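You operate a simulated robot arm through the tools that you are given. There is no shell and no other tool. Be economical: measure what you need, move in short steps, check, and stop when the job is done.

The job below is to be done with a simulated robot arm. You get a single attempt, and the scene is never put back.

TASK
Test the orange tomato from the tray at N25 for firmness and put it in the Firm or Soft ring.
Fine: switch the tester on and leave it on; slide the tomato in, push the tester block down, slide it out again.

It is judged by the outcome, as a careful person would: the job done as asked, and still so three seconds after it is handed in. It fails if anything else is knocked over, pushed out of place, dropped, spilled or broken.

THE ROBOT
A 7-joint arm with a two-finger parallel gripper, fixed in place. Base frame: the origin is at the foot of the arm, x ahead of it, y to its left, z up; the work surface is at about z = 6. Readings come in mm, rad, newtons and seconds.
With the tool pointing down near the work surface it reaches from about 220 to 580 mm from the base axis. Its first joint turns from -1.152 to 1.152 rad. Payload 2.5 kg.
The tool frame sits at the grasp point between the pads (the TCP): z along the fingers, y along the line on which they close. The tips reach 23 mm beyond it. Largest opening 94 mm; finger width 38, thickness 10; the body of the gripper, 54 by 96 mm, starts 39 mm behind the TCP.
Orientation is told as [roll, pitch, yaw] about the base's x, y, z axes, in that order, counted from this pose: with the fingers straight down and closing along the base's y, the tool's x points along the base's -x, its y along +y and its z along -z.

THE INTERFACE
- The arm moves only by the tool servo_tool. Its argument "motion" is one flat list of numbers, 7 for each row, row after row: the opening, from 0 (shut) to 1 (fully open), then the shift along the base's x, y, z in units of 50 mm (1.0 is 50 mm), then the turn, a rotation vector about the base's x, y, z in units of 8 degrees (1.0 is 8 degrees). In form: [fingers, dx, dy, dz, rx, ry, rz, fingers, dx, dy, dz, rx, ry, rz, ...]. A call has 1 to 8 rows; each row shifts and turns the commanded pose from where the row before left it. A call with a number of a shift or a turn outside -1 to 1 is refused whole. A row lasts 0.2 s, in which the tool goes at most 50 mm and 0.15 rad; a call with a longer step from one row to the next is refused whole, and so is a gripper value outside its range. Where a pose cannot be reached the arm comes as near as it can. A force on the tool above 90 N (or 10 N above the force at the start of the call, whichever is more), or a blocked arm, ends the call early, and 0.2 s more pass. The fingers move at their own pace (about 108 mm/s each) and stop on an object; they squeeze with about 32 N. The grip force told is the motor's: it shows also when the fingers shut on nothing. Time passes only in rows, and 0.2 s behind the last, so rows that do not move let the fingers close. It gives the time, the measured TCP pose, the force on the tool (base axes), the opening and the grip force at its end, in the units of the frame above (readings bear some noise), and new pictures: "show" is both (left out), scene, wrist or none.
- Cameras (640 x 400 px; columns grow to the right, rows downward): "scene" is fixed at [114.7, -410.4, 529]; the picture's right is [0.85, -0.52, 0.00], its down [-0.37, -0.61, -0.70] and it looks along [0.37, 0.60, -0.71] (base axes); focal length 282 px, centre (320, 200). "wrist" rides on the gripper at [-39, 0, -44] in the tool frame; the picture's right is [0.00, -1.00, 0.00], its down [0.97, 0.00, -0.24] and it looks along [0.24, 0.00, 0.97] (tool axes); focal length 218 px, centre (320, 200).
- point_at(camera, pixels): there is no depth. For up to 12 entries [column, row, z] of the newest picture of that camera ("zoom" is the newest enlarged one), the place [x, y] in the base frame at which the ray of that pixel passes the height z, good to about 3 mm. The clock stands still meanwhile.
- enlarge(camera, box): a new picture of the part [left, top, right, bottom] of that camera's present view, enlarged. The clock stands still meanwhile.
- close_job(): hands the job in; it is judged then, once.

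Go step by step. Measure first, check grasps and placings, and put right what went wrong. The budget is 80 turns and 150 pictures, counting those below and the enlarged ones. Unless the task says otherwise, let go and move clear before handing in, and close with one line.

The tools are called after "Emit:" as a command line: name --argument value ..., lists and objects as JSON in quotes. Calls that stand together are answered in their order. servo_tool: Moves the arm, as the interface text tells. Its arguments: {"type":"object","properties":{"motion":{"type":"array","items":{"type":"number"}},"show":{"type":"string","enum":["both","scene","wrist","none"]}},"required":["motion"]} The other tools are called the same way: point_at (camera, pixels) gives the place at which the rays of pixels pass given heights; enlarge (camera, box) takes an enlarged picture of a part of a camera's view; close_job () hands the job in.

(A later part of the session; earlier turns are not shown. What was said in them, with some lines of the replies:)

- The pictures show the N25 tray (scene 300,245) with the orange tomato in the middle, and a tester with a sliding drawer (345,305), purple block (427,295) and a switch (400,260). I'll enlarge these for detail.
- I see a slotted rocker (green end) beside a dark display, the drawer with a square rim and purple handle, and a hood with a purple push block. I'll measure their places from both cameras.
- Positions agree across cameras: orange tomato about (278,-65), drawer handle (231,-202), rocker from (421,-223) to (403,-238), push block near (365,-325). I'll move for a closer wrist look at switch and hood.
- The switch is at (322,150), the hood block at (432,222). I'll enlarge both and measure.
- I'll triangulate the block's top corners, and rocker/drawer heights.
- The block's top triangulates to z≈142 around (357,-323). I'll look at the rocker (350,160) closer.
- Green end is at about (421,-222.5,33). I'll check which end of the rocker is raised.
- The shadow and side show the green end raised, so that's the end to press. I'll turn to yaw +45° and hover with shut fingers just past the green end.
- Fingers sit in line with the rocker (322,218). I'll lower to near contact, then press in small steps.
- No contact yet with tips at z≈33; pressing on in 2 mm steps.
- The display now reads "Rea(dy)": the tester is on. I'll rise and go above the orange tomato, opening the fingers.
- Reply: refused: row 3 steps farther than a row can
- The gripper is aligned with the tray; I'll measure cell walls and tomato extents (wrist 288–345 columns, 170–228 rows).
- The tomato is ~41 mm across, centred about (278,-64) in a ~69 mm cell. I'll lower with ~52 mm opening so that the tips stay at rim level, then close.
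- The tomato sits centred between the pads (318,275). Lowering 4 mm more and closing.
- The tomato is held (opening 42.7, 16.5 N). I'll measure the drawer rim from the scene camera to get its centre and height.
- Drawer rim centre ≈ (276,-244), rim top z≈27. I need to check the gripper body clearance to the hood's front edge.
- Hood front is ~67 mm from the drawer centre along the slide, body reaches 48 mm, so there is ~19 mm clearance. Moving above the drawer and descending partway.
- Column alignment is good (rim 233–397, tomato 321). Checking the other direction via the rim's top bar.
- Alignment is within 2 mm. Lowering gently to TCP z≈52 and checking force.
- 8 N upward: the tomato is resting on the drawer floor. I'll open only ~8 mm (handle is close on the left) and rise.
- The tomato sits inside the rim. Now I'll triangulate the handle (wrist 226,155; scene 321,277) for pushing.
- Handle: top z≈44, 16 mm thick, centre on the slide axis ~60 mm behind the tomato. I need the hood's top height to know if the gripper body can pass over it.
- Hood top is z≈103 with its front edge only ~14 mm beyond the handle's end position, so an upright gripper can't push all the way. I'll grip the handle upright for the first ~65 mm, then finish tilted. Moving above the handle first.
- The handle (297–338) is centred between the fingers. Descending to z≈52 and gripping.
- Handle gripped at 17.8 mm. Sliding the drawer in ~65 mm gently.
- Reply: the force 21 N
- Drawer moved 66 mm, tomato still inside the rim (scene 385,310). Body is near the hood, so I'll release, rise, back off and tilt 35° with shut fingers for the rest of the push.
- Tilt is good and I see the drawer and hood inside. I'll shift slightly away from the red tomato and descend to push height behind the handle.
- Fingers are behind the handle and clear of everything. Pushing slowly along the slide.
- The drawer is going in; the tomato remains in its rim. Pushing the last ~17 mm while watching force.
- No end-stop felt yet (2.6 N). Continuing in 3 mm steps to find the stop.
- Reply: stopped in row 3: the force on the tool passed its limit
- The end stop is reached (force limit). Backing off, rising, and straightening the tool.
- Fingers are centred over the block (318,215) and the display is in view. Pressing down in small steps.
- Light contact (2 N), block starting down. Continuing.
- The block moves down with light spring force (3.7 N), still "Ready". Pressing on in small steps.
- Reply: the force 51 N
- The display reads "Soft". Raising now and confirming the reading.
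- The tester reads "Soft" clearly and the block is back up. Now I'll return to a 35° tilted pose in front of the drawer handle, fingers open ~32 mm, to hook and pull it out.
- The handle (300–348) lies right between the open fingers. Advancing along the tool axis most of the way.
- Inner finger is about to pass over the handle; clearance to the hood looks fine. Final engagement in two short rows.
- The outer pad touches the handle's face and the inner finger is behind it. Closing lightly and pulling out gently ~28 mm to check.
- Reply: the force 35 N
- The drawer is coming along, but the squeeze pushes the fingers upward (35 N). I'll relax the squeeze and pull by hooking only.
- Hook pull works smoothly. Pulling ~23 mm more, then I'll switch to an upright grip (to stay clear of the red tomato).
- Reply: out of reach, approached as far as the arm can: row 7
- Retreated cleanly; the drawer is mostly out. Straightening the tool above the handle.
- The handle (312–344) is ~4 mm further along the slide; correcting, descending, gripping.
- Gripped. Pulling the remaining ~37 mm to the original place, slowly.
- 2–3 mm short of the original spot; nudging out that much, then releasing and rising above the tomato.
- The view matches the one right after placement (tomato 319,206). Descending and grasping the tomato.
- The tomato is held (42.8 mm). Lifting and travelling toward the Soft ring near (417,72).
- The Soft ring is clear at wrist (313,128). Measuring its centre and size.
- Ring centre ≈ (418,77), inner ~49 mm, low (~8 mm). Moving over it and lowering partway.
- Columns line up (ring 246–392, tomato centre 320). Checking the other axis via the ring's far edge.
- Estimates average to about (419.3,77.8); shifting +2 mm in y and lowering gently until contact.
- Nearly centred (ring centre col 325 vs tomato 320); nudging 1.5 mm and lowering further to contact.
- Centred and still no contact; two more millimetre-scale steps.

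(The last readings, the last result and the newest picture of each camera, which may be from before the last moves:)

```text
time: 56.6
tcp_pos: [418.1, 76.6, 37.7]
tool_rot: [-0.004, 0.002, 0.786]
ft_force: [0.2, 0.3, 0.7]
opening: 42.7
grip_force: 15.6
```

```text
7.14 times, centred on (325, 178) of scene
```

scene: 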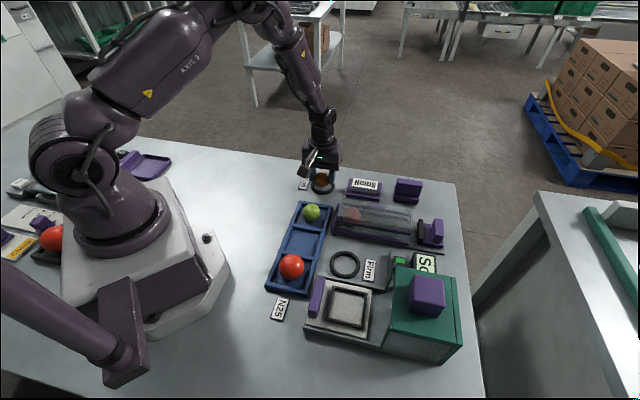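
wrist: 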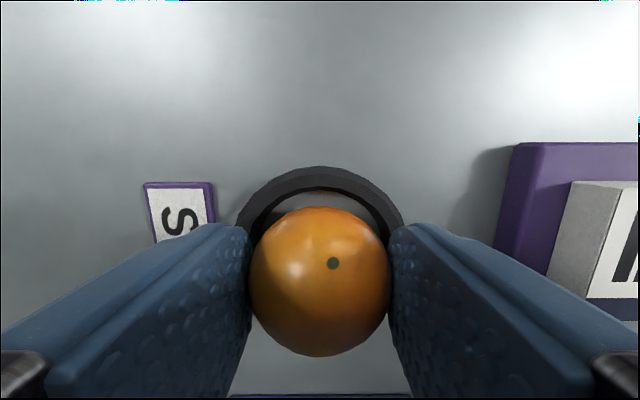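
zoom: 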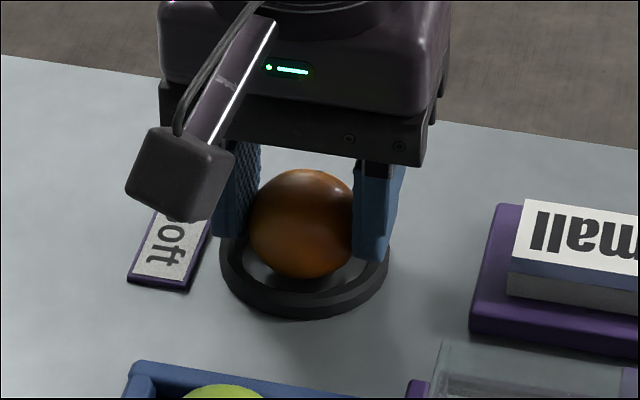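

The tomato is inside the ring, within a couple of mm of the surface. One more small step, then release slowly.

Emit:
servo_tool --motion '[0.1, 0, 0, -0.03, 0, 0, 0, 0.1, 0, 0, 0, 0, 0, 0, 0.47, 0, 0, 0, 0, 0, 0, 0.5, 0, 0, 0, 0, 0, 0, 0.54, 0, 0, 0, 0, 0, 0, 0.56, 0, 0, 0, 0, 0, 0]' --show "wrist"

Emit:
enlarge --camera "scene" --box '[290, 150, 360, 206]'

```text
time: 58.0
tcp_pos: [419.0, 77.1, 34.8]
tool_rot: [-0.005, 0.001, 0.785]
ft_force: [0.6, -0.2, 0.9]
opening: 52.3
grip_force: 0.2
```

wrist: 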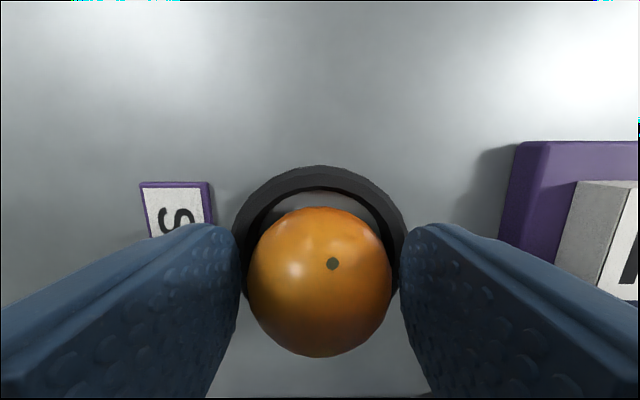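

```text
7.14 times, centred on (325, 178) of scene
```

zoom: 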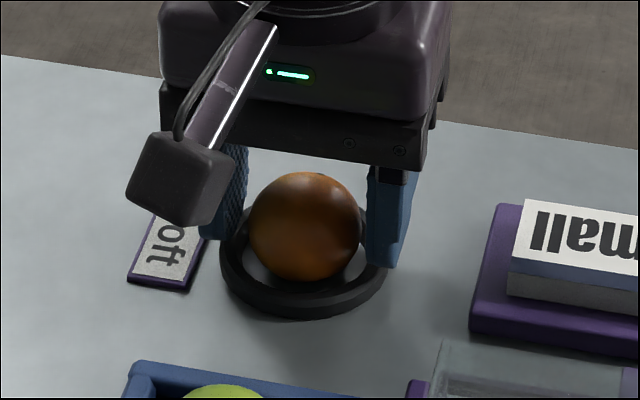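

The tomato rests in the ring, free of the fingers. Rising clear straight up and checking everything.

Emit:
servo_tool --motion '[0.56, 0, 0, 0.2, 0, 0, 0, 0.56, 0, 0, 0.5, 0, 0, 0, 0.56, 0, 0, 0.9, 0, 0, 0, 0.56, 0, 0, 0.9, 0, 0, 0, 0.56, -0.4, 0, 0.4, 0, 0, 0, 0.56, 0, 0, 0, 0, 0, 0, 0.56, 0, 0, 0, 0, 0, 0]' --show "both"

Emit:
enlarge --camera "scene" --box '[260, 160, 480, 370]'

```text
time: 59.6
tcp_pos: [401.6, 77.5, 180.6]
tool_rot: [-0.003, 0.001, 0.786]
ft_force: [-0.7, -0.4, -1.0]
opening: 52.6
grip_force: 0.1
```

scene: 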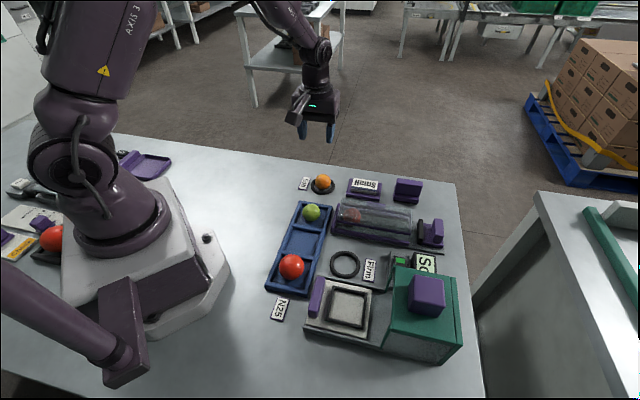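
wrist: 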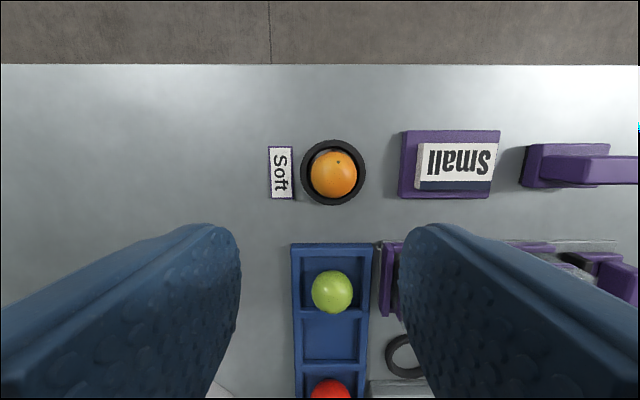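

```text
1.90 times, centred on (370, 265) of scene
```

zoom: 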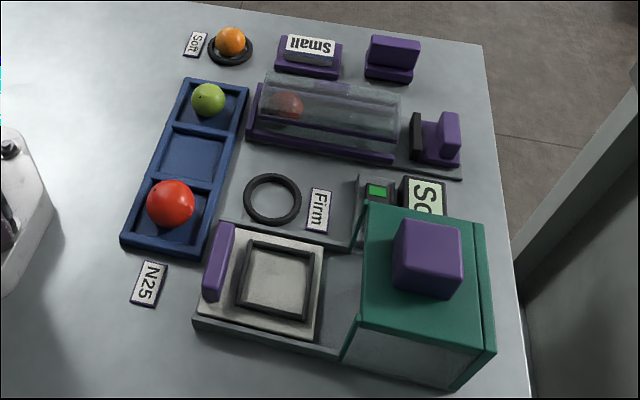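

The orange tomato sits in the Soft ring (scene 323,182), the tester is on and shows "Soft", the drawer is out, and nothing else has moved. Handing in.

Emit:
close_job

```text
The job is handed in.
```

The orange tomato from the N25 tray tested Soft and is now resting in the Soft ring. The tester is still on, and its drawer is slid back out.
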